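You operate a simulated robot arm through the tools that you are given. There is no shell and no other tool.

You are at the controls of a simulated robot arm. One attempt, no reset.

## Task
Swap the turntable's grey disc for the size on the card.
Fine: clamp the new disc; the old disc goes on the bare end of the press rail.

It is judged by the outcome, as a careful person would: the job done as asked, and still so three seconds after it is handed in. It fails if anything else is knocked over, pushed out of place, dropped, spilled or broken.

## Robot
A 7-joint arm with a fingered hand, fixed in place. Base frame: the origin is on the floor under the middle of its stand, x ahead of it, y to its left, z up; the work surface is at about z = 0.85. Lengths are in m, angles in degrees, forces in N, time in s.
With the tool pointing down near the work surface it reaches from about 0.2 to 0.8 m from the base axis. Its first joint turns from -166.0 to 166.0 degrees. Payload 4.9 kg.
Tool frame: the origin (TCP) lies between the finger pads and is the grasp point; the fingertips stand 0.032 m ahead of it; z points along the fingers, y is the line along which they close. The gripper opens to 0.192 m; its body begins 0.089 m behind the TCP. The gripper is a hand of 3 fingers: y runs from the thumb to the fingers, the wrist lies at [0, 0, -0.267] in the tool frame, and closing takes about 1.5 s.
Orientation is told as [roll, pitch, yaw] about the base's x, y, z axes, in that order, counted from this pose: with the fingers straight down and closing along the base's y, the tool's x points along the base's -x, its y along +y and its z along -z.

## Interface
- The arm moves only by the tool send_rows. Its argument "commands" is a list of rows, each a list of 7 numbers: the turn, a rotation vector about the tool's x, y, z in degrees, then the shift along the tool's x, y, z in m, then the finger opening in m, from 0 to 0.192. In form: [[rx, ry, rz, x, y, z, claw], ...]. A call has 1 to 20 rows; each row shifts and turns the commanded pose from where the row before left it, along the tool's axes as they then stand. Each row takes 0.2 s and may step no farther than 0.05 m and 8.6 degrees from the row before; otherwise, or with a gripper value out of range, the whole call is refused. A pose out of reach is approached as far as the arm can. The call stops where the force on the tool passes 60 N (or 10 N more than at its start, if that is more) or the arm is blocked; 0.2 s more then pass. Each finger travels about 0.153 m/s and halts on what it meets, pressing with about 27 N; the grip force reading is that of the motor and also rises with nothing between the fingers. The clock runs only during rows and for 0.2 s after the last one: add rows that do not move to give the fingers time. It gives the time, the measured TCP pose, the force on the tool (base axes), the opening and the grip force at its end, in the units of the frame above (readings bear some noise), with the torque about the TCP (base axes, N m) and any sound that the robot's microphone picked up.
- Cameras (640 x 400 px; columns grow to the right, rows downward): "scene" is fixed at [0.2192, 0.6519, 1.62]; the picture's right is [-0.67, -0.74, 0.00], its down [-0.70, 0.63, -0.33] and it looks along [0.25, -0.22, -0.94] (base axes); focal length 294 px, centre (320, 200). "wrist" rides on the gripper at [0.08, -0.046, -0.113] in the tool frame; the picture's right is [0.50, 0.87, 0.00], its down [-0.67, 0.39, -0.63] and it looks along [-0.55, 0.32, 0.78] (tool axes); focal length 226 px, centre (320, 200). There is no depth. A picture from a camera that has moved, and an enlarged one, comes with that camera's place and axes in the base frame and with its lens.
- grab_frame(camera): a new picture of that camera. It takes no simulated time.
- set_grasp(shape): the hand has 3 fingers and takes this shape, open, in about a second: jaw (thumb against the fingers, like two jaws); tri (thumb and two fingers); tip (a fingertip pinch); poke (one finger out to press); point (the index stretched); flat (the hand flat); cup (the hand cupped); fist (a fist). The gripper value then closes the fingers along that shape, each until it touches; the sizes above hold for jaw. It gives what a move gives, with no picture.
- enlarge(camera, box): a new picture of the part [left, top, right, bottom] of that camera's present view, enlarged. It takes no simulated time.
- finish_job(): hands the job in; it is judged then, once.

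Places have to be worked out from the pictures, the camera data and where the tool is seen. Open the gripper and draw the arm clear of the work before you hand the job in, unless the task says otherwise.

The tools are called after "Emit:" by a JSON object that holds its "api" and its "payload". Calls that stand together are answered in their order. send_rows: Moves the arm, as the interface text tells. Its arguments: {"type":"object","properties":{"commands":{"type":"array"}},"required":["commands"]} The other tools are called the same way: set_grasp (shape) gives the hand a shape; grab_frame (camera) takes a picture; enlarge (camera, box) takes an enlarged picture of a part of a camera's view; finish_job () hands the job in.

At the start:

```text
clock: 0.0
tcp_pos: [0.3943, 0.2786, 1.1814]
tcp_rot: [0.0, 0.1, 0.0]
ft_force: [1.1, -0.2, -0.4]
wrist_torque: [-0.02, 0.03, 0.01]
grip_width: 0.1919
gripper_force: 0.0
shape: jaw
```

scene: 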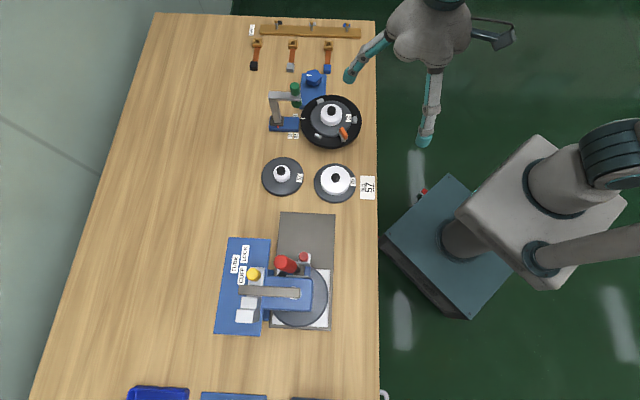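
wrist: 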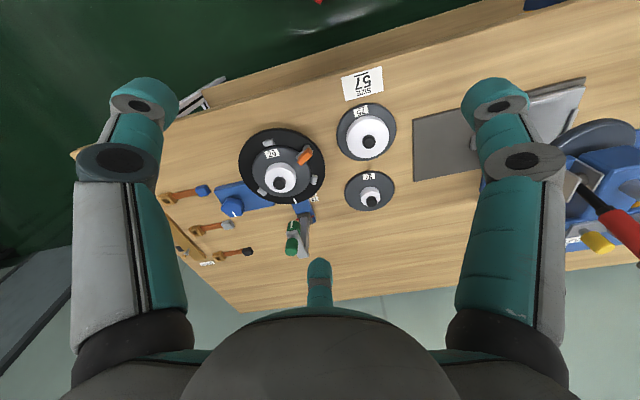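

I start by enlarging the scene's key parts to read labels and understand the mechanisms.

Emit:
{"api": "enlarge", "payload": {"camera": "scene", "box": [240, 60, 400, 160]}}

Emit:
{"api": "enlarge", "payload": {"camera": "scene", "box": [240, 140, 400, 240]}}

Emit:
{"api": "enlarge", "payload": {"camera": "scene", "box": [200, 220, 360, 340]}}

Emit:
{"api": "enlarge", "payload": {"camera": "scene", "box": [230, 10, 390, 110]}}

Emit:
{"api": "enlarge", "payload": {"camera": "wrist", "box": [220, 50, 420, 230]}}

Emit:
{"api": "enlarge", "payload": {"camera": "scene", "box": [100, 320, 400, 400]}}

```text
4.00 times, centred on (320, 110) of scene
camera zoom: at [0.2192, 0.6519, 1.62], right [-0.67, -0.74, 0.0], down [-0.7, 0.63, -0.33], along [0.25, -0.22, -0.94], focal length 1175 px, centre (320, 560)
```

zoom: 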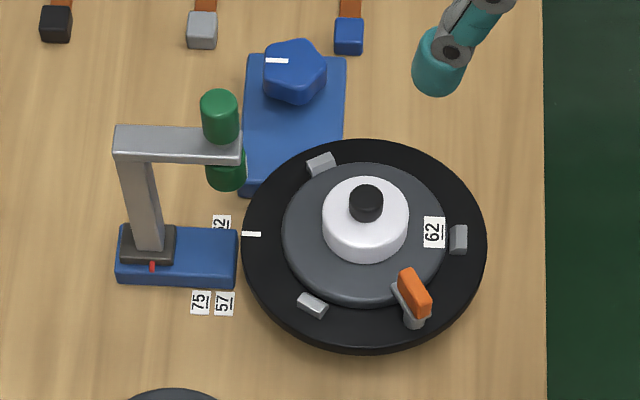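

```text
4.00 times, centred on (320, 190) of scene
camera zoom: at [0.2192, 0.6519, 1.62], right [-0.67, -0.74, 0.0], down [-0.7, 0.63, -0.33], along [0.25, -0.22, -0.94], focal length 1175 px, centre (320, 240)
```

zoom: 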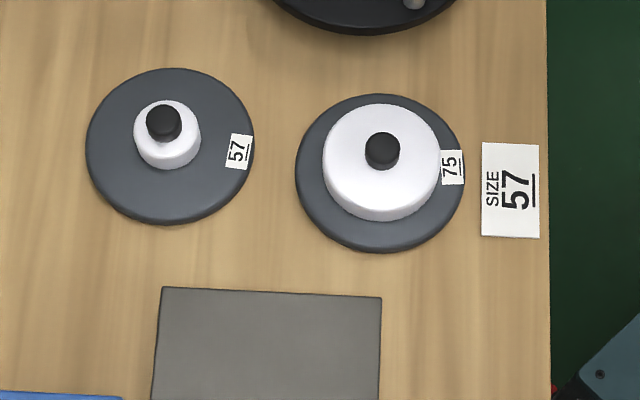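

```text
3.33 times, centred on (280, 280) of scene
camera zoom: at [0.2192, 0.6519, 1.62], right [-0.67, -0.74, 0.0], down [-0.7, 0.63, -0.33], along [0.25, -0.22, -0.94], focal length 979 px, centre (453, -67)
```

zoom: 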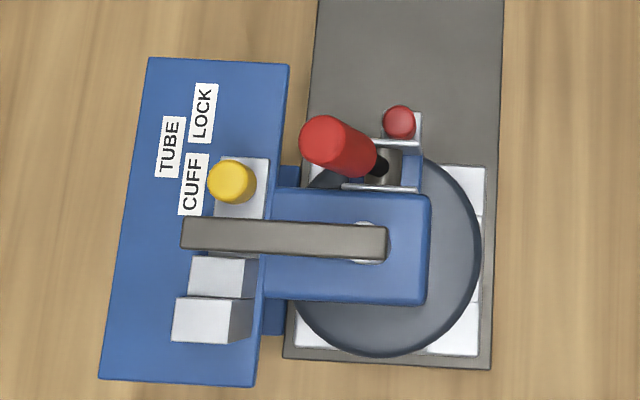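

```text
4.00 times, centred on (310, 60) of scene
camera zoom: at [0.2192, 0.6519, 1.62], right [-0.67, -0.74, 0.0], down [-0.7, 0.63, -0.33], along [0.25, -0.22, -0.94], focal length 1175 px, centre (360, 760)
```

zoom: 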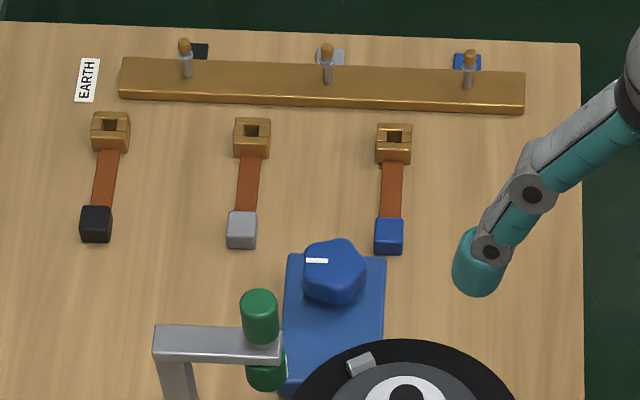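

```text
2.22 times, centred on (320, 140) of wrist
camera zoom: at [0.3147, 0.2318, 1.2938], right [-0.5, 0.87, 0.0], down [0.67, 0.39, 0.63], along [0.55, 0.32, -0.78], focal length 502 px, centre (320, 333)
```

zoom: 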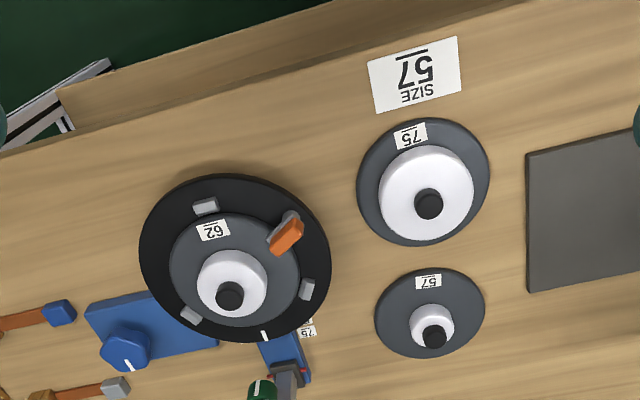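

```text
2.13 times, centred on (250, 360) of scene
camera zoom: at [0.2192, 0.6519, 1.62], right [-0.67, -0.74, 0.0], down [-0.7, 0.63, -0.33], along [0.25, -0.22, -0.94], focal length 627 px, centre (469, -141)
```

zoom: 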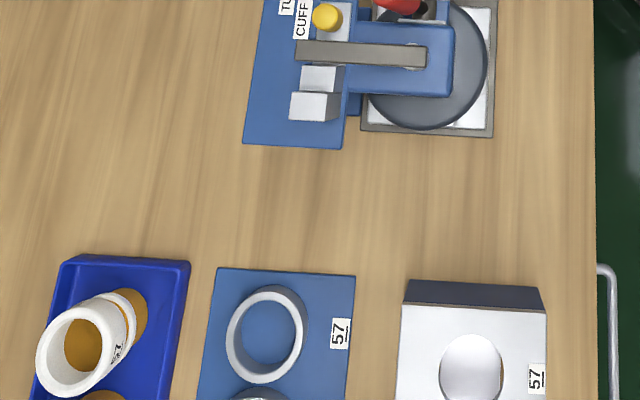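

The card says 57; the turntable's disc reads 62, and the 57 disc is the one with the small hub near (0.54, 0.50). I look closer at the turntable clamp and the hand before moving.

Emit:
{"api": "enlarge", "payload": {"camera": "wrist", "box": [230, 120, 334, 210]}}

Emit:
{"api": "enlarge", "payload": {"camera": "scene", "box": [260, 80, 370, 150]}}

Emit:
{"api": "enlarge", "payload": {"camera": "scene", "box": [330, 0, 530, 150]}}

Emit:
{"api": "enlarge", "payload": {"camera": "scene", "box": [260, 200, 350, 290]}}

```text
4.44 times, centred on (282, 165) of wrist
camera zoom: at [0.3147, 0.2318, 1.2938], right [-0.5, 0.87, 0.0], down [0.67, 0.39, 0.63], along [0.55, 0.32, -0.78], focal length 1005 px, centre (489, 356)
```

zoom: 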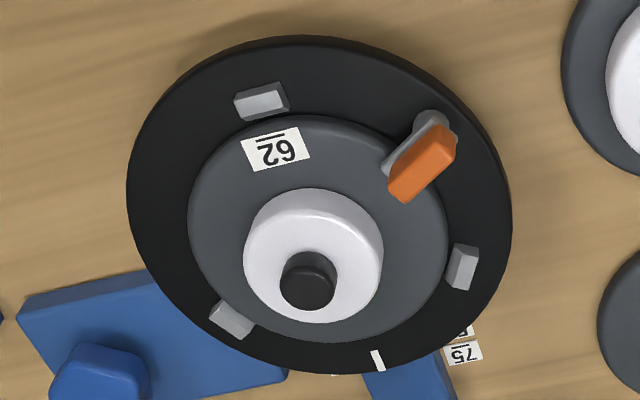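

```text
5.71 times, centred on (315, 115) of scene
camera zoom: at [0.2192, 0.6519, 1.62], right [-0.67, -0.74, 0.0], down [-0.7, 0.63, -0.33], along [0.25, -0.22, -0.94], focal length 1678 px, centre (349, 686)
```

zoom: 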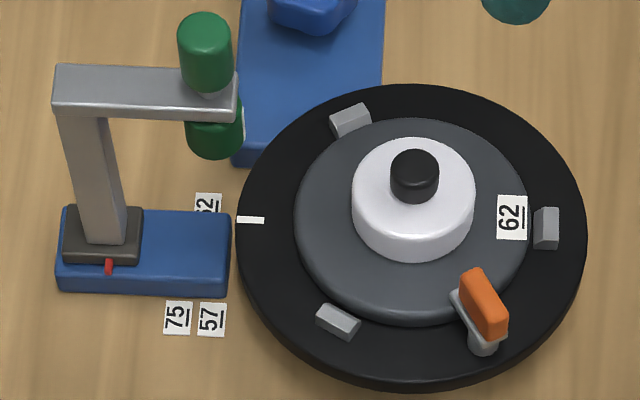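

```text
2.67 times, centred on (430, 75) of scene
camera zoom: at [0.2192, 0.6519, 1.62], right [-0.67, -0.74, 0.0], down [-0.7, 0.63, -0.33], along [0.25, -0.22, -0.94], focal length 783 px, centre (27, 533)
```

zoom: 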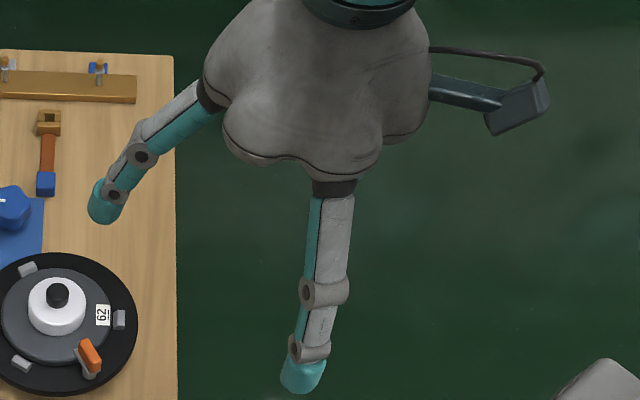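

```text
4.44 times, centred on (305, 245) of scene
camera zoom: at [0.2192, 0.6519, 1.62], right [-0.67, -0.74, 0.0], down [-0.7, 0.63, -0.33], along [0.25, -0.22, -0.94], focal length 1305 px, centre (387, 0)
```

zoom: 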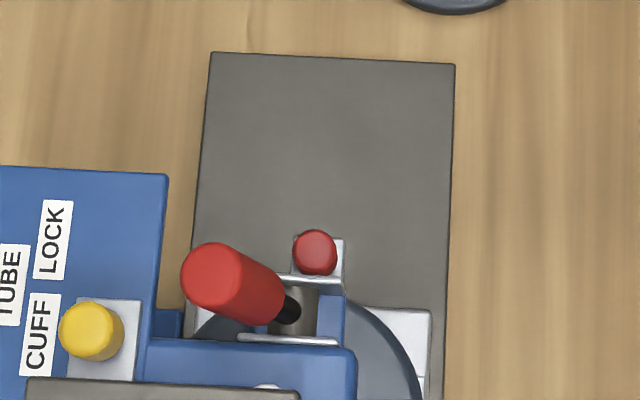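

The disc bears 62, held by three blocks and an orange lever. I'll move the hand back and lower, tilted, to get a low wrist-camera look at the clamp without coming over the turntable.

Emit:
{"api": "send_rows", "payload": {"commands": [[0, 0, 0, 0.0115, -0.0122, 0.037, 0.192], [0, 0, 0, 0.0115, -0.0122, 0.037, 0.192], [0, 0, 0, 0.0115, -0.0122, 0.037, 0.192], [0, 0, 0, 0.0115, -0.0122, 0.037, 0.192], [0, 0, 0, 0.0115, -0.0122, 0.037, 0.192], [-3.25, -5.63, 0, 0, 0, 0, 0.192], [-3.25, -5.63, 0, 0, 0, 0, 0.192], [-3.25, -5.63, 0, 0, 0, 0, 0.192], [-3.25, -5.63, 0, 0, 0, 0, 0.192]]}}

```text
clock: 2.0
tcp_pos: [0.3371, 0.2177, 0.9966]
tcp_rot: [13.8, -22.4, -2.9]
ft_force: [-0.5, -1.0, -0.3]
wrist_torque: [0.02, -0.02, 0.02]
grip_width: 0.192
gripper_force: 0.0
shape: jaw
```

The arm reached the viewing pose; I take the wrist view.

Emit:
{"api": "grab_frame", "payload": {"camera": "wrist"}}

Emit:
{"api": "grab_frame", "payload": {"camera": "scene"}}

```text
taken
camera wrist: at [0.2221, 0.1508, 1.057], right [-0.5, 0.87, 0.0], down [0.36, 0.21, 0.91], along [0.79, 0.45, -0.42], focal length 226 px, centre (320, 200)
```

wrist: 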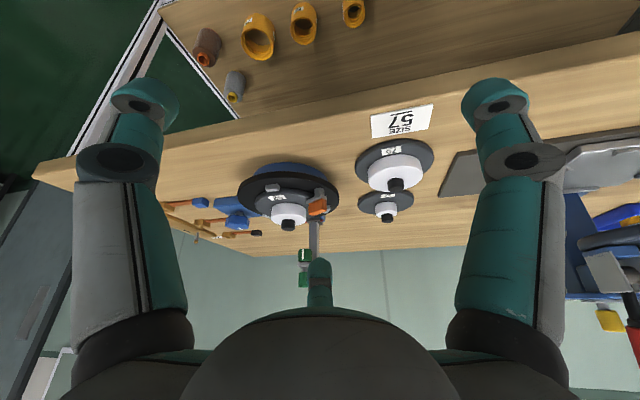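

```text
taken
```

scene: 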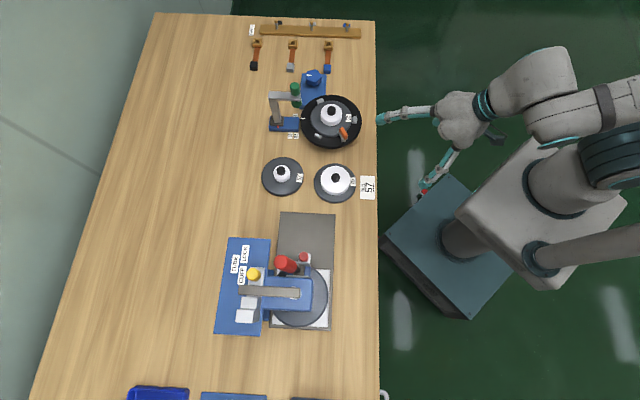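

The view is upside down (image down is world up). I enlarge it on the turntable.

Emit:
{"api": "enlarge", "payload": {"camera": "wrist", "box": [220, 155, 350, 240]}}

Emit:
{"api": "enlarge", "payload": {"camera": "wrist", "box": [290, 180, 340, 220]}}

Emit:
{"api": "enlarge", "payload": {"camera": "wrist", "box": [340, 130, 450, 230]}}

```text
4.71 times, centred on (285, 198) of wrist
camera zoom: at [0.2221, 0.1508, 1.057], right [-0.5, 0.87, 0.0], down [0.36, 0.21, 0.91], along [0.79, 0.45, -0.42], focal length 1064 px, centre (485, 212)
```

zoom: 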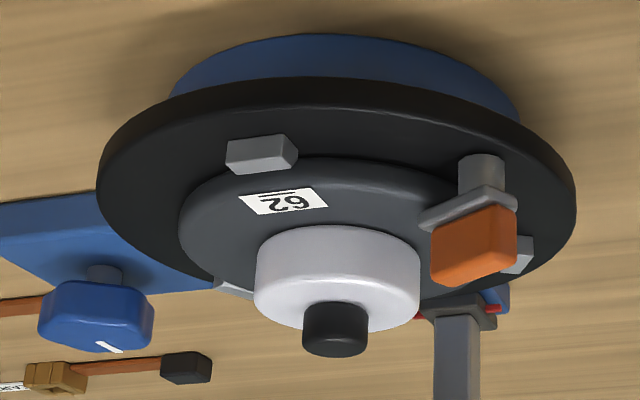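

```text
10.00 times, centred on (315, 200) of wrist
camera zoom: at [0.2221, 0.1508, 1.057], right [-0.5, 0.87, 0.0], down [0.36, 0.21, 0.91], along [0.79, 0.45, -0.42], focal length 2261 px, centre (370, 200)
```

zoom: 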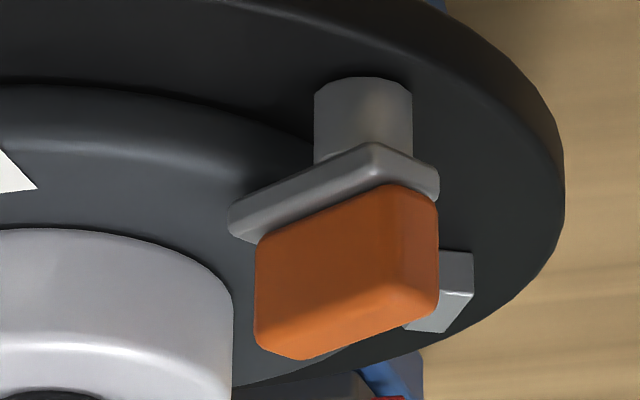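

```text
4.00 times, centred on (395, 180) of wrist
camera zoom: at [0.2221, 0.1508, 1.057], right [-0.5, 0.87, 0.0], down [0.36, 0.21, 0.91], along [0.79, 0.45, -0.42], focal length 904 px, centre (20, 280)
```

zoom: 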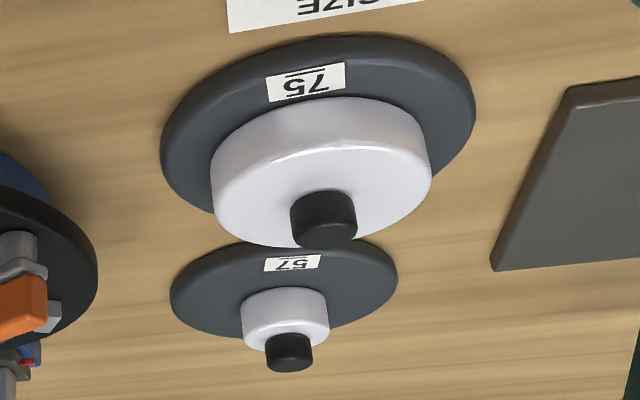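

The clamp is a bar with an orange paddle on a vertical peg: it swings about the peg. Before using it, I straighten the hand and test how the jaw shape closes in free air.

Emit:
{"api": "send_rows", "payload": {"commands": [[3.25, 5.63, 0, 0, 0, 0, 0.12], [3.25, 5.63, 0, 0, 0, 0, 0.06], [3.25, 5.63, 0, 0, 0, 0, 0.02], [3.25, 5.63, 0, 0, 0, 0, 0.02], [0, 0, 0, 0, 0, -0.04, 0.02], [0, 0, 0, 0, 0, -0.04, 0.02], [0, 0, 0, 0, 0, 0, 0.02]]}}

Emit:
{"api": "grab_frame", "payload": {"camera": "wrist"}}

Emit:
{"api": "enlarge", "payload": {"camera": "scene", "box": [340, 40, 540, 200]}}

```text
clock: 3.6
tcp_pos: [0.3372, 0.2153, 1.077]
tcp_rot: [0.0, 0.0, 0.0]
ft_force: [-0.8, 0.3, -0.6]
wrist_torque: [0.01, -0.03, -0.01]
grip_width: 0.0202
gripper_force: 0.0
shape: jaw
```

```text
taken
camera wrist: at [0.2571, 0.1701, 1.1892], right [-0.5, 0.87, 0.0], down [0.67, 0.39, 0.63], along [0.55, 0.32, -0.78], focal length 226 px, centre (320, 200)
```

wrist: 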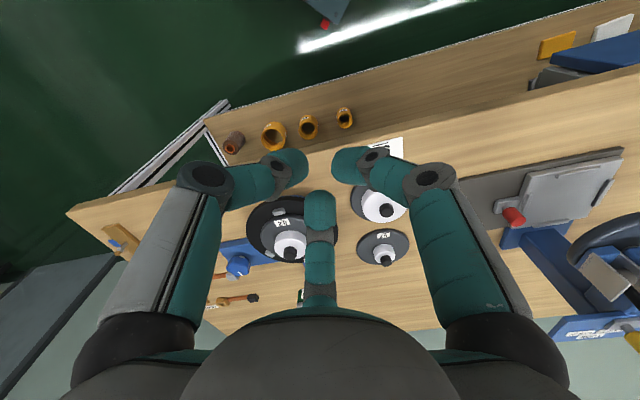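

```text
2.50 times, centred on (440, 120) of scene
camera zoom: at [0.2192, 0.6519, 1.62], right [-0.67, -0.74, 0.0], down [-0.7, 0.63, -0.33], along [0.25, -0.22, -0.94], focal length 734 px, centre (20, 400)
```

zoom: 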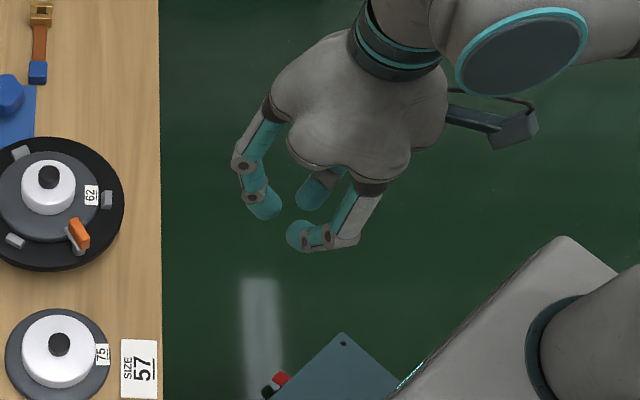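

The jaw shape closes centrically (three fingers at 120°, thumb toward base −y). The clamp looks like a wing knob to twist; I zoom in on it from both cameras to fix its place and angle.

Emit:
{"api": "enlarge", "payload": {"camera": "scene", "box": [324, 115, 364, 145]}}

Emit:
{"api": "enlarge", "payload": {"camera": "wrist", "box": [240, 190, 345, 270]}}

```text
13.33 times, centred on (344, 130) of scene
camera zoom: at [0.2192, 0.6519, 1.62], right [-0.67, -0.74, 0.0], down [-0.7, 0.63, -0.33], along [0.25, -0.22, -0.94], focal length 3916 px, centre (0, 1133)
```

zoom: 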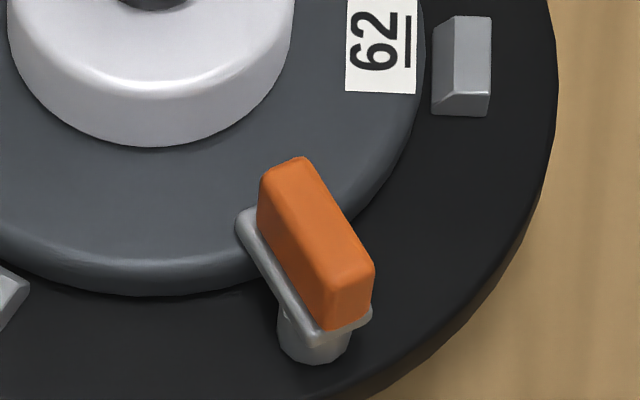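

```text
5.00 times, centred on (292, 230) of wrist
camera zoom: at [0.2571, 0.1701, 1.1892], right [-0.5, 0.87, 0.0], down [0.67, 0.39, 0.63], along [0.55, 0.32, -0.78], focal length 1130 px, centre (458, 50)
```

zoom: 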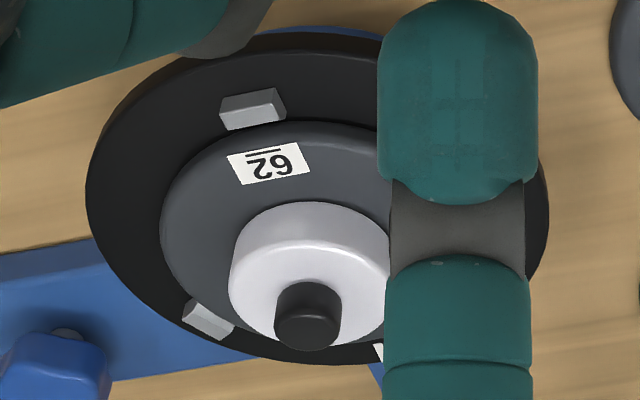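

Paddle centre ≈ (0.502, 0.309), pointing at azimuth ≈ −16°, top z ≈ 0.931; peg axis ≈ (0.4995, 0.308). I go above it with the fingers open 0.05 and the thumb turned square to the paddle.

Emit:
{"api": "send_rows", "payload": {"commands": [[0, 0, 0, -0.033, 0.0187, 0.0054, 0.02], [0, 0, 0, -0.033, 0.0187, 0.0054, 0.03], [0, 0, 0, -0.033, 0.0187, 0.0054, 0.04], [0, 0, 0, -0.033, 0.0187, 0.0054, 0.052], [0, 0, 0, -0.033, 0.0187, 0.0054, 0.052], [0, 0, 8, 0, 0, 0, 0.052], [0, 0, 8, 0, 0, 0, 0.052], [0, 0, 0, 0, 0, 0, 0.052]]}}

Emit:
{"api": "grab_frame", "payload": {"camera": "wrist"}}

Emit:
{"api": "enlarge", "payload": {"camera": "scene", "box": [280, 50, 440, 150]}}

```text
clock: 5.4
tcp_pos: [0.5026, 0.3101, 1.0485]
tcp_rot: [0.0, -0.1, -16.1]
ft_force: [-0.3, -1.0, -0.5]
wrist_torque: [0.01, 0.02, 0.01]
grip_width: 0.0515
gripper_force: 0.0
shape: jaw
```

```text
taken
camera wrist: at [0.4126, 0.288, 1.1621], right [-0.24, 0.97, 0.0], down [0.75, 0.19, 0.63], along [0.61, 0.15, -0.78], focal length 226 px, centre (320, 200)
```

wrist: 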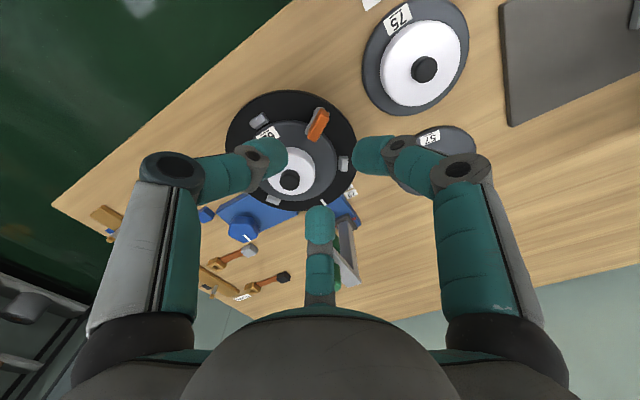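

```text
4.00 times, centred on (360, 100) of scene
camera zoom: at [0.2192, 0.6519, 1.62], right [-0.67, -0.74, 0.0], down [-0.7, 0.63, -0.33], along [0.25, -0.22, -0.94], focal length 1175 px, centre (160, 600)
```

zoom: 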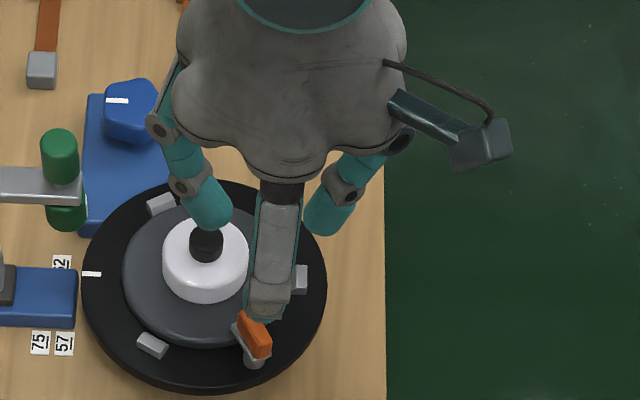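

I check the paddle's position from this closer view before descending.

Emit:
{"api": "enlarge", "payload": {"camera": "wrist", "box": [285, 95, 355, 145]}}

Emit:
{"api": "enlarge", "payload": {"camera": "wrist", "box": [230, 90, 370, 220]}}

```text
8.00 times, centred on (320, 120) of wrist
camera zoom: at [0.4126, 0.288, 1.1621], right [-0.24, 0.97, 0.0], down [0.75, 0.19, 0.63], along [0.61, 0.15, -0.78], focal length 1808 px, centre (320, 840)
```

zoom: 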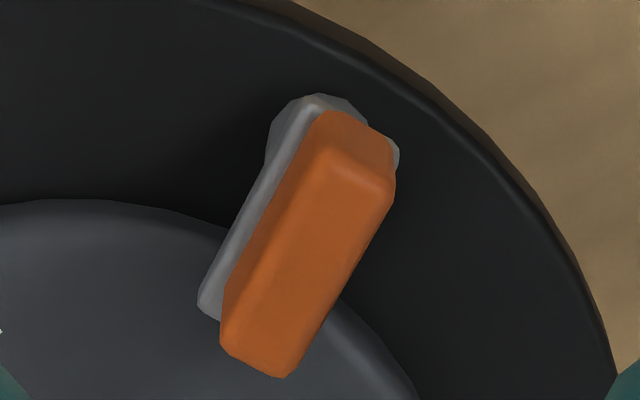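

```text
3.08 times, centred on (300, 155) of wrist
camera zoom: at [0.4126, 0.288, 1.1621], right [-0.24, 0.97, 0.0], down [0.75, 0.19, 0.63], along [0.61, 0.15, -0.78], focal length 696 px, centre (382, 338)
```

zoom: 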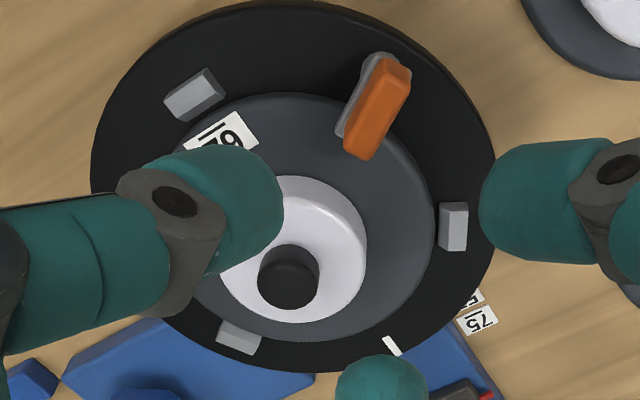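

The paddle centre measured again at (0.502, 0.308), matching. I descend around it in slowing steps to TCP z ≈ 0.945.

Emit:
{"api": "send_rows", "payload": {"commands": [[0, 0, 0, 0, -0.0015, 0.03, 0.052], [0, 0, 0, 0, 0, 0.03, 0.052], [0, 0, 0, 0, 0, 0.02, 0.052], [0, 0, 0, 0, 0, 0.012, 0.052], [0, 0, 0, 0, 0, 0.006, 0.052], [0, 0, 0, 0, 0, 0.004, 0.052]]}}

Emit:
{"api": "enlarge", "payload": {"camera": "scene", "box": [290, 70, 390, 150]}}

Emit:
{"api": "enlarge", "payload": {"camera": "wrist", "box": [220, 100, 420, 240]}}

```text
clock: 6.8
tcp_pos: [0.5004, 0.3086, 0.9475]
tcp_rot: [0.1, 0.0, -16.0]
ft_force: [-0.1, -0.7, 0.3]
wrist_torque: [-0.02, 0.02, -0.04]
grip_width: 0.0515
gripper_force: 0.0
shape: jaw
```

```text
5.00 times, centred on (340, 110) of scene
camera zoom: at [0.2192, 0.6519, 1.62], right [-0.67, -0.74, 0.0], down [-0.7, 0.63, -0.33], along [0.25, -0.22, -0.94], focal length 1468 px, centre (220, 650)
```

zoom: 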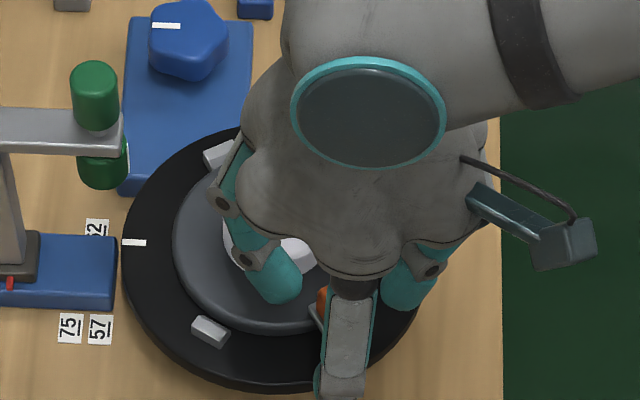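

```text
2.86 times, centred on (320, 170) of wrist
camera zoom: at [0.412, 0.2864, 1.0597], right [-0.24, 0.97, 0.0], down [0.75, 0.19, 0.63], along [0.61, 0.15, -0.78], focal length 646 px, centre (320, 286)
```

zoom: 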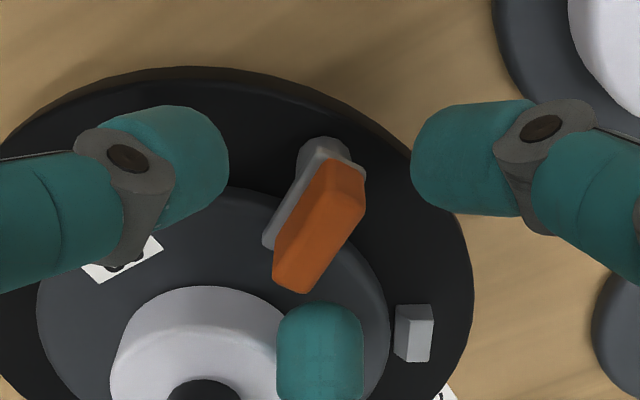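

The fingers straddle the paddle with clearance. I close on it and watch the reading.

Emit:
{"api": "send_rows", "payload": {"commands": [[0, 0, 0, 0, 0, 0.002, 0.04], [0, 0, 0, 0, 0, 0, 0.03], [0, 0, 0, 0, 0, 0, 0.02], [0, 0, 0, 0, 0, 0, 0.01], [0, 0, 0, 0, 0, 0, 0.0], [0, 0, 0, 0, 0, 0, 0.0]]}}

Emit:
{"api": "enlarge", "payload": {"camera": "wrist", "box": [220, 100, 420, 240]}}

Emit:
{"api": "enlarge", "payload": {"camera": "scene", "box": [290, 70, 390, 150]}}

```text
clock: 8.2
tcp_pos: [0.5018, 0.3095, 0.9454]
tcp_rot: [-0.1, 0.1, -16.0]
ft_force: [0.2, 0.4, -5.7]
wrist_torque: [-0.07, -0.01, 0.05]
grip_width: 0.0146
gripper_force: 27.7
shape: jaw
```

```text
2.86 times, centred on (320, 170) of wrist
camera zoom: at [0.4118, 0.2862, 1.0574], right [-0.24, 0.97, 0.0], down [0.75, 0.19, 0.63], along [0.61, 0.15, -0.78], focal length 646 px, centre (320, 286)
```

zoom: 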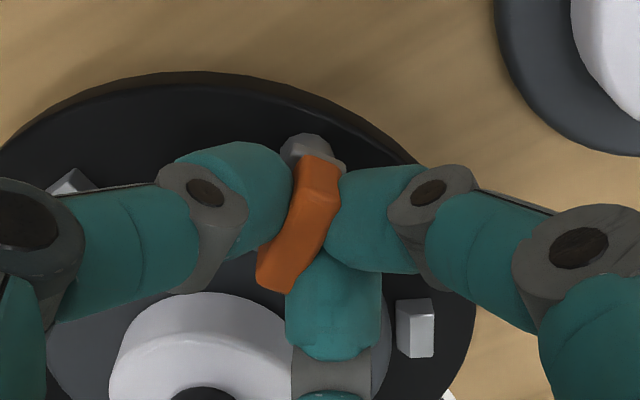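

```text
5.00 times, centred on (340, 110) of scene
camera zoom: at [0.2192, 0.6519, 1.62], right [-0.67, -0.74, 0.0], down [-0.7, 0.63, -0.33], along [0.25, -0.22, -0.94], focal length 1468 px, centre (220, 650)
```

zoom: 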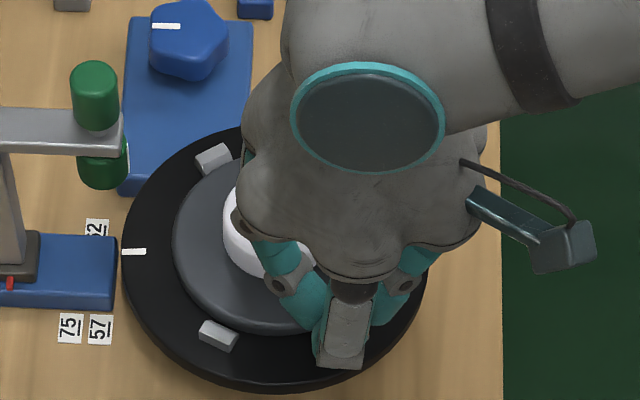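

Gripping nudged the (freely turning) turntable about 4°, but the paddle is held between thumb and fingers. I try a small counter-clockwise twist about the peg axis and check whether the lever turns.

Emit:
{"api": "send_rows", "payload": {"commands": [[0, 0, -8, 0.0009, 0.0002, 0, 0.0], [0, 0, -8, 0.0009, 0.0002, 0, 0.0], [0, 0, 0, 0, 0, 0, 0.0]]}}

Emit:
{"api": "enlarge", "payload": {"camera": "wrist", "box": [220, 100, 420, 240]}}

Emit:
{"api": "enlarge", "payload": {"camera": "scene", "box": [290, 70, 390, 150]}}

```text
clock: 9.0
tcp_pos: [0.5004, 0.3089, 0.9447]
tcp_rot: [0.0, 0.1, 0.0]
ft_force: [-2.9, 0.8, -8.7]
wrist_torque: [-0.04, 0.08, -0.07]
grip_width: 0.0141
gripper_force: 27.0
shape: jaw
```

```text
2.86 times, centred on (320, 170) of wrist
camera zoom: at [0.4197, 0.2634, 1.0576], right [-0.5, 0.87, 0.0], down [0.67, 0.39, 0.63], along [0.55, 0.32, -0.78], focal length 646 px, centre (320, 286)
```

zoom: 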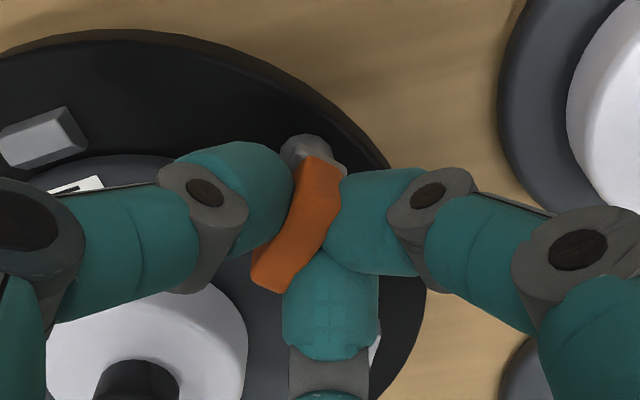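

```text
5.00 times, centred on (340, 110) of scene
camera zoom: at [0.2192, 0.6519, 1.62], right [-0.67, -0.74, 0.0], down [-0.7, 0.63, -0.33], along [0.25, -0.22, -0.94], focal length 1468 px, centre (220, 650)
```

zoom: 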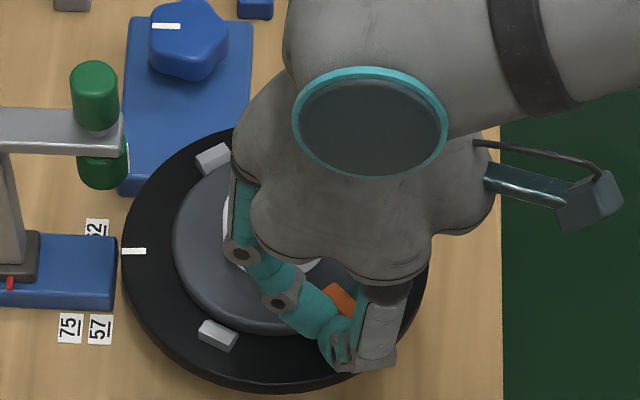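

The lever turns with the hand and the turntable mark stayed put. I continue counter-clockwise in steps.

Emit:
{"api": "send_rows", "payload": {"commands": [[0, 0, -8, 0.0009, 0.0002, 0, 0.0], [0, 0, -8, 0.0009, 0.0002, 0, 0.0], [0, 0, -8, 0.0009, 0.0002, 0, 0.0], [0, 0, 0, 0, 0, 0, 0.0]]}}

Emit:
{"api": "enlarge", "payload": {"camera": "wrist", "box": [220, 100, 420, 240]}}

Emit:
{"api": "enlarge", "payload": {"camera": "scene", "box": [290, 70, 390, 150]}}

```text
clock: 10.0
tcp_pos: [0.4982, 0.309, 0.9474]
tcp_rot: [0.0, 0.1, 24.1]
ft_force: [-3.9, 0.9, -12.5]
wrist_torque: [0.04, 0.06, -0.03]
grip_width: 0.0141
gripper_force: 26.7
shape: jaw
```

```text
2.86 times, centred on (320, 170) of wrist
camera zoom: at [0.4431, 0.2353, 1.0577], right [-0.81, 0.59, 0.0], down [0.46, 0.63, 0.63], along [0.37, 0.51, -0.78], focal length 646 px, centre (320, 286)
```

zoom: 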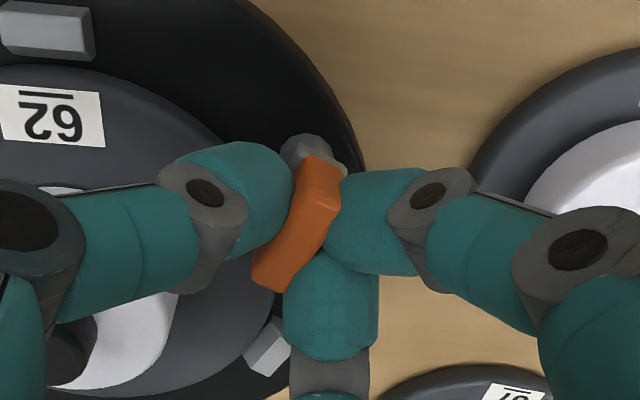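

```text
5.00 times, centred on (340, 110) of scene
camera zoom: at [0.2192, 0.6519, 1.62], right [-0.67, -0.74, 0.0], down [-0.7, 0.63, -0.33], along [0.25, -0.22, -0.94], focal length 1468 px, centre (220, 650)
```

zoom: 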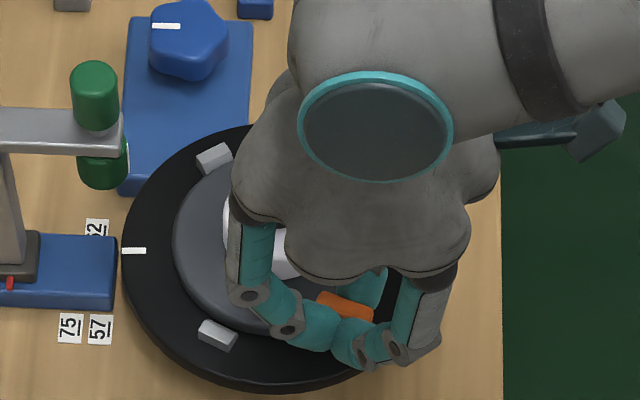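

Lever turned about 40° with no side effects. A downward 12 N suggests the fingertips press the bar slightly, so I ease up 2 mm while continuing another 24°.

Emit:
{"api": "send_rows", "payload": {"commands": [[0, 0, -8, 0.0009, 0.0002, -0.001, 0.0], [0, 0, -8, 0.0009, 0.0002, -0.001, 0.0], [0, 0, -8, 0.0009, 0.0002, 0, 0.0], [0, 0, 0, 0, 0, 0, 0.0]]}}

Emit:
{"api": "enlarge", "payload": {"camera": "wrist", "box": [220, 100, 420, 240]}}

Emit:
{"api": "enlarge", "payload": {"camera": "scene", "box": [290, 70, 390, 150]}}

```text
clock: 11.0
tcp_pos: [0.4948, 0.3097, 0.9464]
tcp_rot: [0.0, 0.1, 48.1]
ft_force: [0.0, -0.5, -25.3]
wrist_torque: [0.05, 0.05, -0.02]
grip_width: 0.0135
gripper_force: 26.8
shape: jaw
```

```text
2.86 times, centred on (320, 170) of wrist
camera zoom: at [0.4754, 0.219, 1.059], right [-0.98, 0.21, 0.0], down [0.16, 0.76, 0.63], along [0.13, 0.62, -0.78], focal length 646 px, centre (320, 286)
```

zoom: 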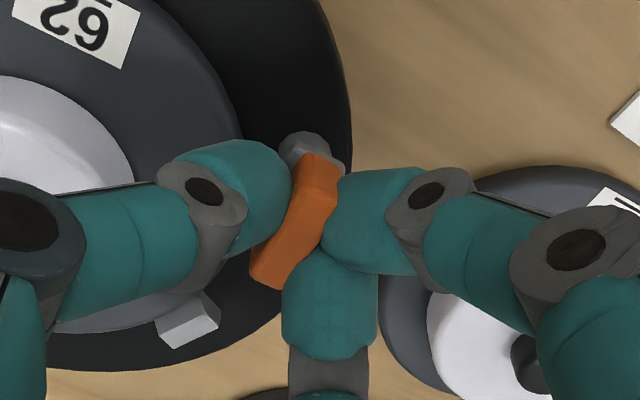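

```text
5.00 times, centred on (340, 110) of scene
camera zoom: at [0.2192, 0.6519, 1.62], right [-0.67, -0.74, 0.0], down [-0.7, 0.63, -0.33], along [0.25, -0.22, -0.94], focal length 1468 px, centre (220, 650)
```

zoom: 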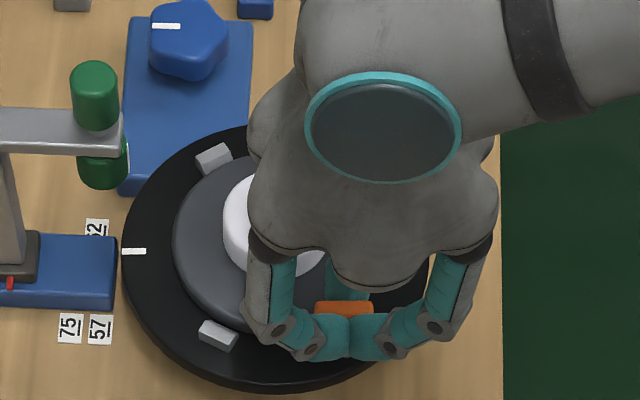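

Raising increased the downward pull, so the grip is tugging up on the paddle; I lower 3 mm to relieve it and read again.

Emit:
{"api": "send_rows", "payload": {"commands": [[0, 0, 0, 0, 0, 0.0015, 0.0], [0, 0, 0, 0, 0, 0.0015, 0.0], [0, 0, 0, 0, 0, 0, 0.0]]}}

```text
clock: 11.8
tcp_pos: [0.4961, 0.3105, 0.9457]
tcp_rot: [-0.1, -0.1, 48.1]
ft_force: [-6.2, 1.2, -8.1]
wrist_torque: [0.05, 0.15, -0.05]
grip_width: 0.0134
gripper_force: 27.4
shape: jaw
```

The pull dropped to 8 N. I continue turning 8° at a time, watching for the thumb touching the hub.

Emit:
{"api": "send_rows", "payload": {"commands": [[0, 0, -8, 0.0009, 0.0002, 0, 0.0], [0, 0, 0, 0, 0, 0, 0.0]]}}

Emit:
{"api": "send_rows", "payload": {"commands": [[0, 0, -8, 0.0009, 0.0002, 0, 0.0], [0, 0, 0, 0, 0, 0, 0.0]]}}

Emit:
{"api": "enlarge", "payload": {"camera": "scene", "box": [290, 70, 390, 150]}}

Emit:
{"api": "enlarge", "payload": {"camera": "wrist", "box": [220, 100, 420, 240]}}

```text
clock: 12.4
tcp_pos: [0.4945, 0.3091, 0.945]
tcp_rot: [-0.2, -0.1, 56.1]
ft_force: [-3.5, 1.6, -3.5]
wrist_torque: [0.05, 0.05, -0.03]
grip_width: 0.0137
gripper_force: 27.5
shape: jaw
```

```text
clock: 13.0
tcp_pos: [0.4932, 0.3085, 0.945]
tcp_rot: [-0.2, -0.1, 64.1]
ft_force: [0.1, -0.1, 0.2]
wrist_torque: [-0.04, -0.09, -0.01]
grip_width: 0.0134
gripper_force: 27.3
shape: jaw
```

```text
5.00 times, centred on (340, 110) of scene
camera zoom: at [0.2192, 0.6519, 1.62], right [-0.67, -0.74, 0.0], down [-0.7, 0.63, -0.33], along [0.25, -0.22, -0.94], focal length 1468 px, centre (220, 650)
```

zoom: 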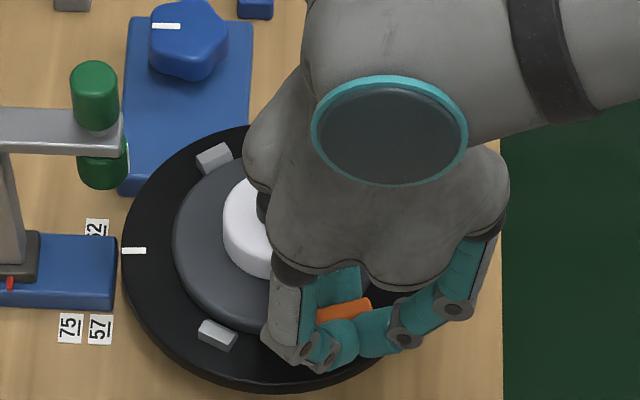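

```text
2.86 times, centred on (320, 170) of wrist
camera zoom: at [0.4997, 0.216, 1.0577], right [-1.0, -0.07, 0.0], down [-0.06, 0.77, 0.63], along [-0.04, 0.63, -0.78], focal length 646 px, centre (320, 286)
```

zoom: 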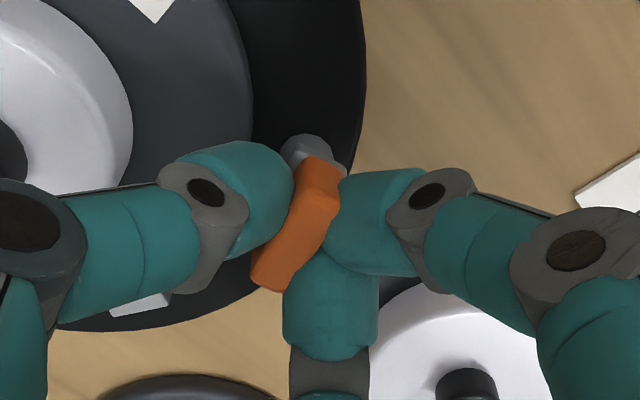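

Forces are near zero at 80° turned. I try 6° more to be sure the bar clears the disc, watching the force.

Emit:
{"api": "send_rows", "payload": {"commands": [[0, 0, -6, 0.0007, 0.0002, 0, 0.0], [0, 0, 0, 0, 0, 0, 0.0]]}}

Emit:
{"api": "enlarge", "payload": {"camera": "wrist", "box": [200, 80, 440, 240]}}

Emit:
{"api": "enlarge", "payload": {"camera": "scene", "box": [290, 70, 390, 150]}}

```text
clock: 13.6
tcp_pos: [0.4932, 0.3067, 0.9461]
tcp_rot: [-0.1, 0.0, 70.0]
ft_force: [1.6, -0.6, 3.4]
wrist_torque: [-0.01, -0.13, -0.01]
grip_width: 0.0134
gripper_force: 27.0
shape: jaw
```

```text
2.50 times, centred on (320, 160) of wrist
camera zoom: at [0.5087, 0.2165, 1.0575], right [-0.98, -0.17, 0.0], down [-0.14, 0.76, 0.63], along [-0.11, 0.62, -0.78], focal length 565 px, centre (320, 300)
```

zoom: 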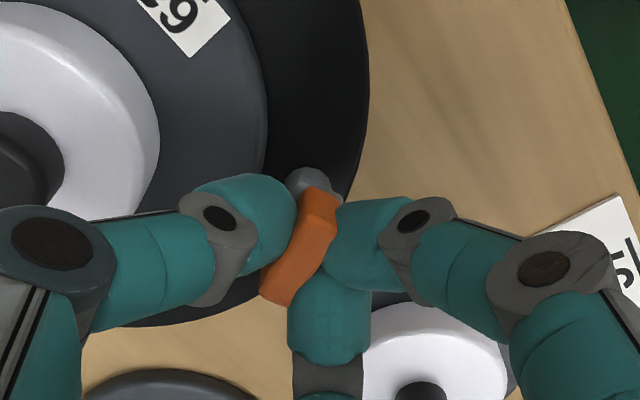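

```text
5.00 times, centred on (340, 110) of scene
camera zoom: at [0.2192, 0.6519, 1.62], right [-0.67, -0.74, 0.0], down [-0.7, 0.63, -0.33], along [0.25, -0.22, -0.94], focal length 1468 px, centre (220, 650)
```

zoom: 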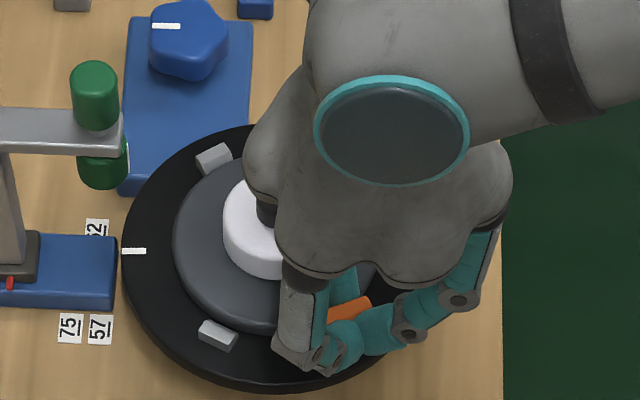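

Lever is now about 86° from its clamped position. I open only slightly (the thumb is close to the hub), lift clear, then look.

Emit:
{"api": "send_rows", "payload": {"commands": [[0, 0, 0, 0, 0, 0, 0.019], [0, 0, 0, 0, 0, -0.005, 0.021], [0, 0, 0, 0, 0, -0.01, 0.022], [0, 0, 0, 0, 0, -0.02, 0.024], [0, 0, 0, 0, 0, -0.03, 0.04], [0, 0, 0, 0, 0, -0.04, 0.06], [0, 0, 0, 0, 0, -0.03, 0.09], [0, 0, 0, 0, 0, 0, 0.1]]}}

Emit:
{"api": "grab_frame", "payload": {"camera": "wrist"}}

Emit:
{"api": "enlarge", "payload": {"camera": "scene", "box": [290, 70, 390, 150]}}

```text
clock: 15.4
tcp_pos: [0.493, 0.3068, 1.0805]
tcp_rot: [0.0, 0.0, 70.0]
ft_force: [0.3, -1.1, -0.6]
wrist_torque: [-0.02, 0.01, 0.02]
grip_width: 0.0993
gripper_force: 0.1
shape: jaw
```

```text
taken
camera wrist: at [0.5086, 0.2163, 1.1921], right [-0.98, -0.17, 0.0], down [-0.13, 0.76, 0.63], along [-0.11, 0.62, -0.78], focal length 226 px, centre (320, 200)
```

wrist: 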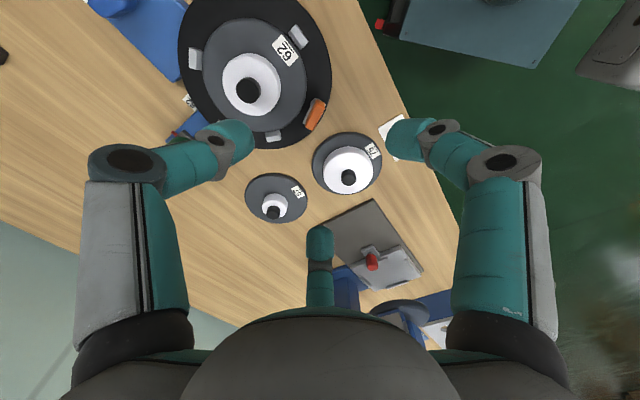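

```text
5.00 times, centred on (340, 110) of scene
camera zoom: at [0.2192, 0.6519, 1.62], right [-0.67, -0.74, 0.0], down [-0.7, 0.63, -0.33], along [0.25, -0.22, -0.94], focal length 1468 px, centre (220, 650)
```

zoom: 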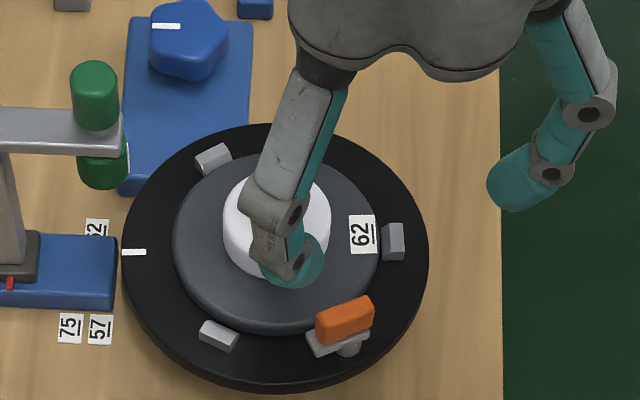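

The lever now lies tangential. I zoom in to check the bar is clear of the disc and get fresh positions.

Emit:
{"api": "enlarge", "payload": {"camera": "wrist", "box": [175, 0, 345, 150]}}

Emit:
{"api": "enlarge", "payload": {"camera": "wrist", "box": [235, 120, 395, 230]}}

Emit:
{"api": "enlarge", "payload": {"camera": "wrist", "box": [310, 190, 450, 300]}}

```text
2.67 times, centred on (260, 75) of wrist
camera zoom: at [0.5086, 0.2163, 1.1921], right [-0.98, -0.17, 0.0], down [-0.13, 0.76, 0.63], along [-0.11, 0.62, -0.78], focal length 603 px, centre (480, 533)
```

zoom: 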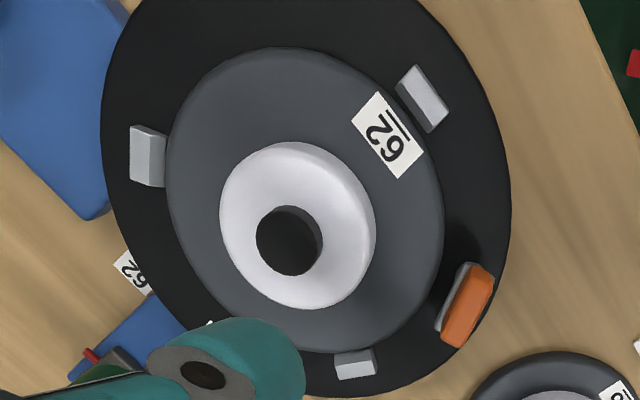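

```text
3.64 times, centred on (315, 175) of wrist
camera zoom: at [0.5086, 0.2163, 1.1921], right [-0.98, -0.17, 0.0], down [-0.13, 0.76, 0.63], along [-0.11, 0.62, -0.78], focal length 822 px, centre (338, 291)
```

zoom: 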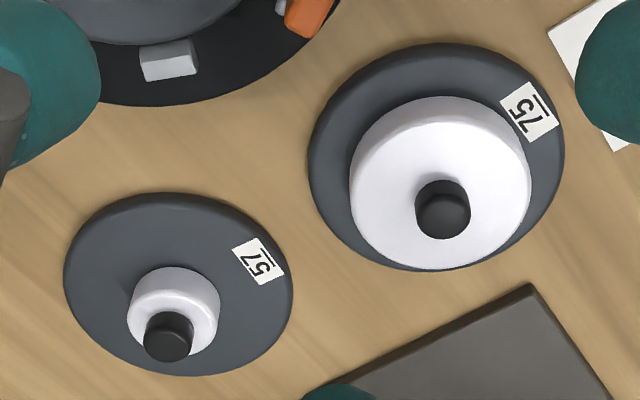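

```text
3.64 times, centred on (380, 245) of wrist
camera zoom: at [0.5086, 0.2163, 1.1921], right [-0.98, -0.17, 0.0], down [-0.13, 0.76, 0.63], along [-0.11, 0.62, -0.78], focal length 822 px, centre (102, 36)
```

zoom: 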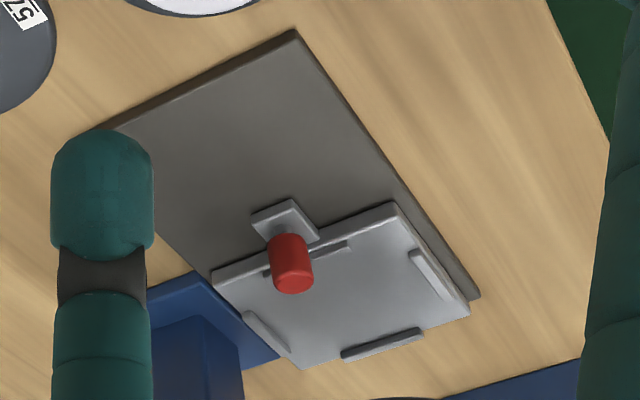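

The bar is clear of the disc. I move over the 62 disc's hub at ≈(0.572, 0.2885), turning the hand so the fingers miss the blocks, the clamp and the gauge roller.

Emit:
{"api": "send_rows", "payload": {"commands": [[0, 0, 0, -0.0049, -0.0402, 0, 0.1], [0, 0, 0, -0.0049, -0.0402, 0, 0.1], [0, 0, 7.5, 0, 0, 0, 0.1], [0, 0, 7.5, 0, 0, 0, 0.1], [0, 0, 0, 0, 0, 0, 0.1]]}}

Emit:
{"api": "grab_frame", "payload": {"camera": "wrist"}}

Emit:
{"api": "enlarge", "payload": {"camera": "scene", "box": [260, 40, 400, 150]}}

```text
clock: 16.6
tcp_pos: [0.5731, 0.2887, 1.0799]
tcp_rot: [0.0, 0.0, 55.0]
ft_force: [0.8, 0.4, 0.1]
wrist_torque: [0.02, 0.02, -0.02]
grip_width: 0.0995
gripper_force: 0.1
shape: jaw
```

```text
taken
camera wrist: at [0.5636, 0.1971, 1.1917], right [-1.0, 0.09, 0.0], down [0.07, 0.77, 0.63], along [0.06, 0.63, -0.78], focal length 226 px, centre (320, 200)
```

wrist: 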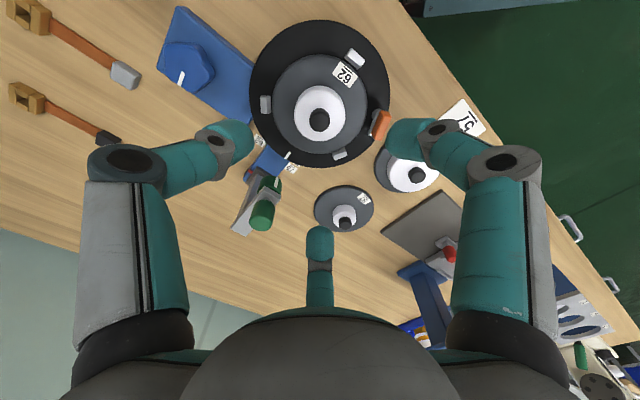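

```text
3.64 times, centred on (330, 95) of scene
camera zoom: at [0.2192, 0.6519, 1.62], right [-0.67, -0.74, 0.0], down [-0.7, 0.63, -0.33], along [0.25, -0.22, -0.94], focal length 1068 px, centre (284, 582)
```

zoom: 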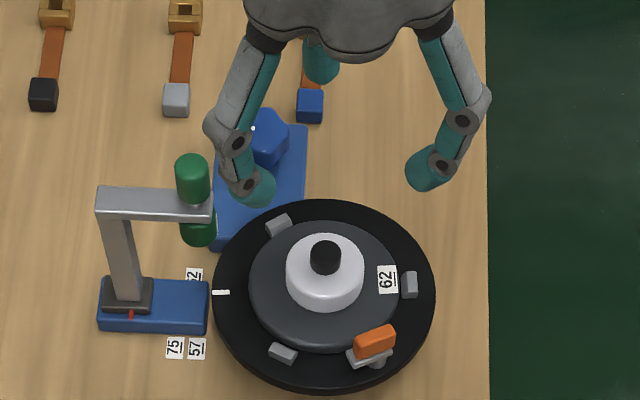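

I zoom on the hub from here to refine the centre.

Emit:
{"api": "enlarge", "payload": {"camera": "wrist", "box": [270, 70, 370, 150]}}

Emit:
{"api": "enlarge", "payload": {"camera": "wrist", "box": [240, 10, 400, 180]}}

```text
5.00 times, centred on (320, 110) of wrist
camera zoom: at [0.5636, 0.1971, 1.1917], right [-1.0, 0.09, 0.0], down [0.07, 0.77, 0.63], along [0.06, 0.63, -0.78], focal length 1130 px, centre (320, 650)
```

zoom: 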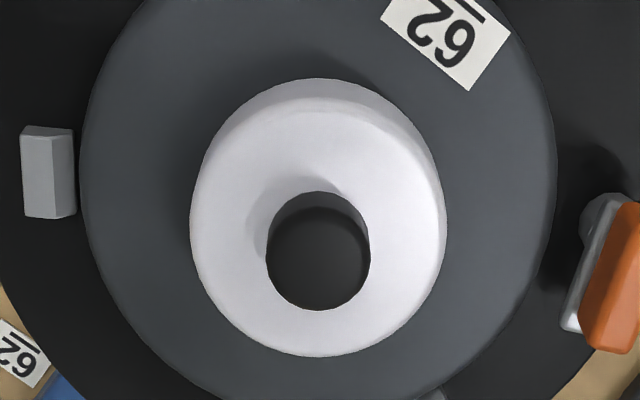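

```text
2.35 times, centred on (320, 95) of wrist
camera zoom: at [0.5636, 0.1971, 1.1917], right [-1.0, 0.09, 0.0], down [0.07, 0.77, 0.63], along [0.06, 0.63, -0.78], focal length 532 px, centre (320, 447)
```

zoom: 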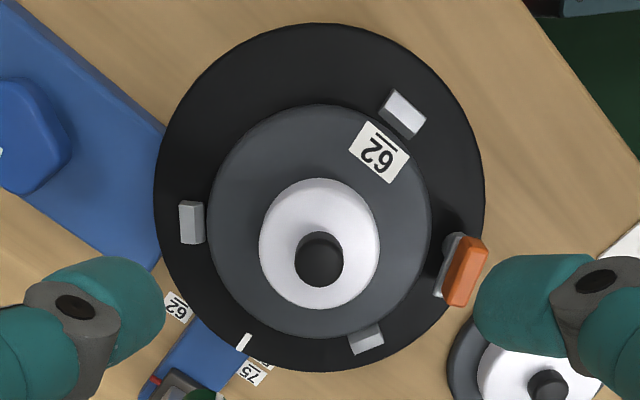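

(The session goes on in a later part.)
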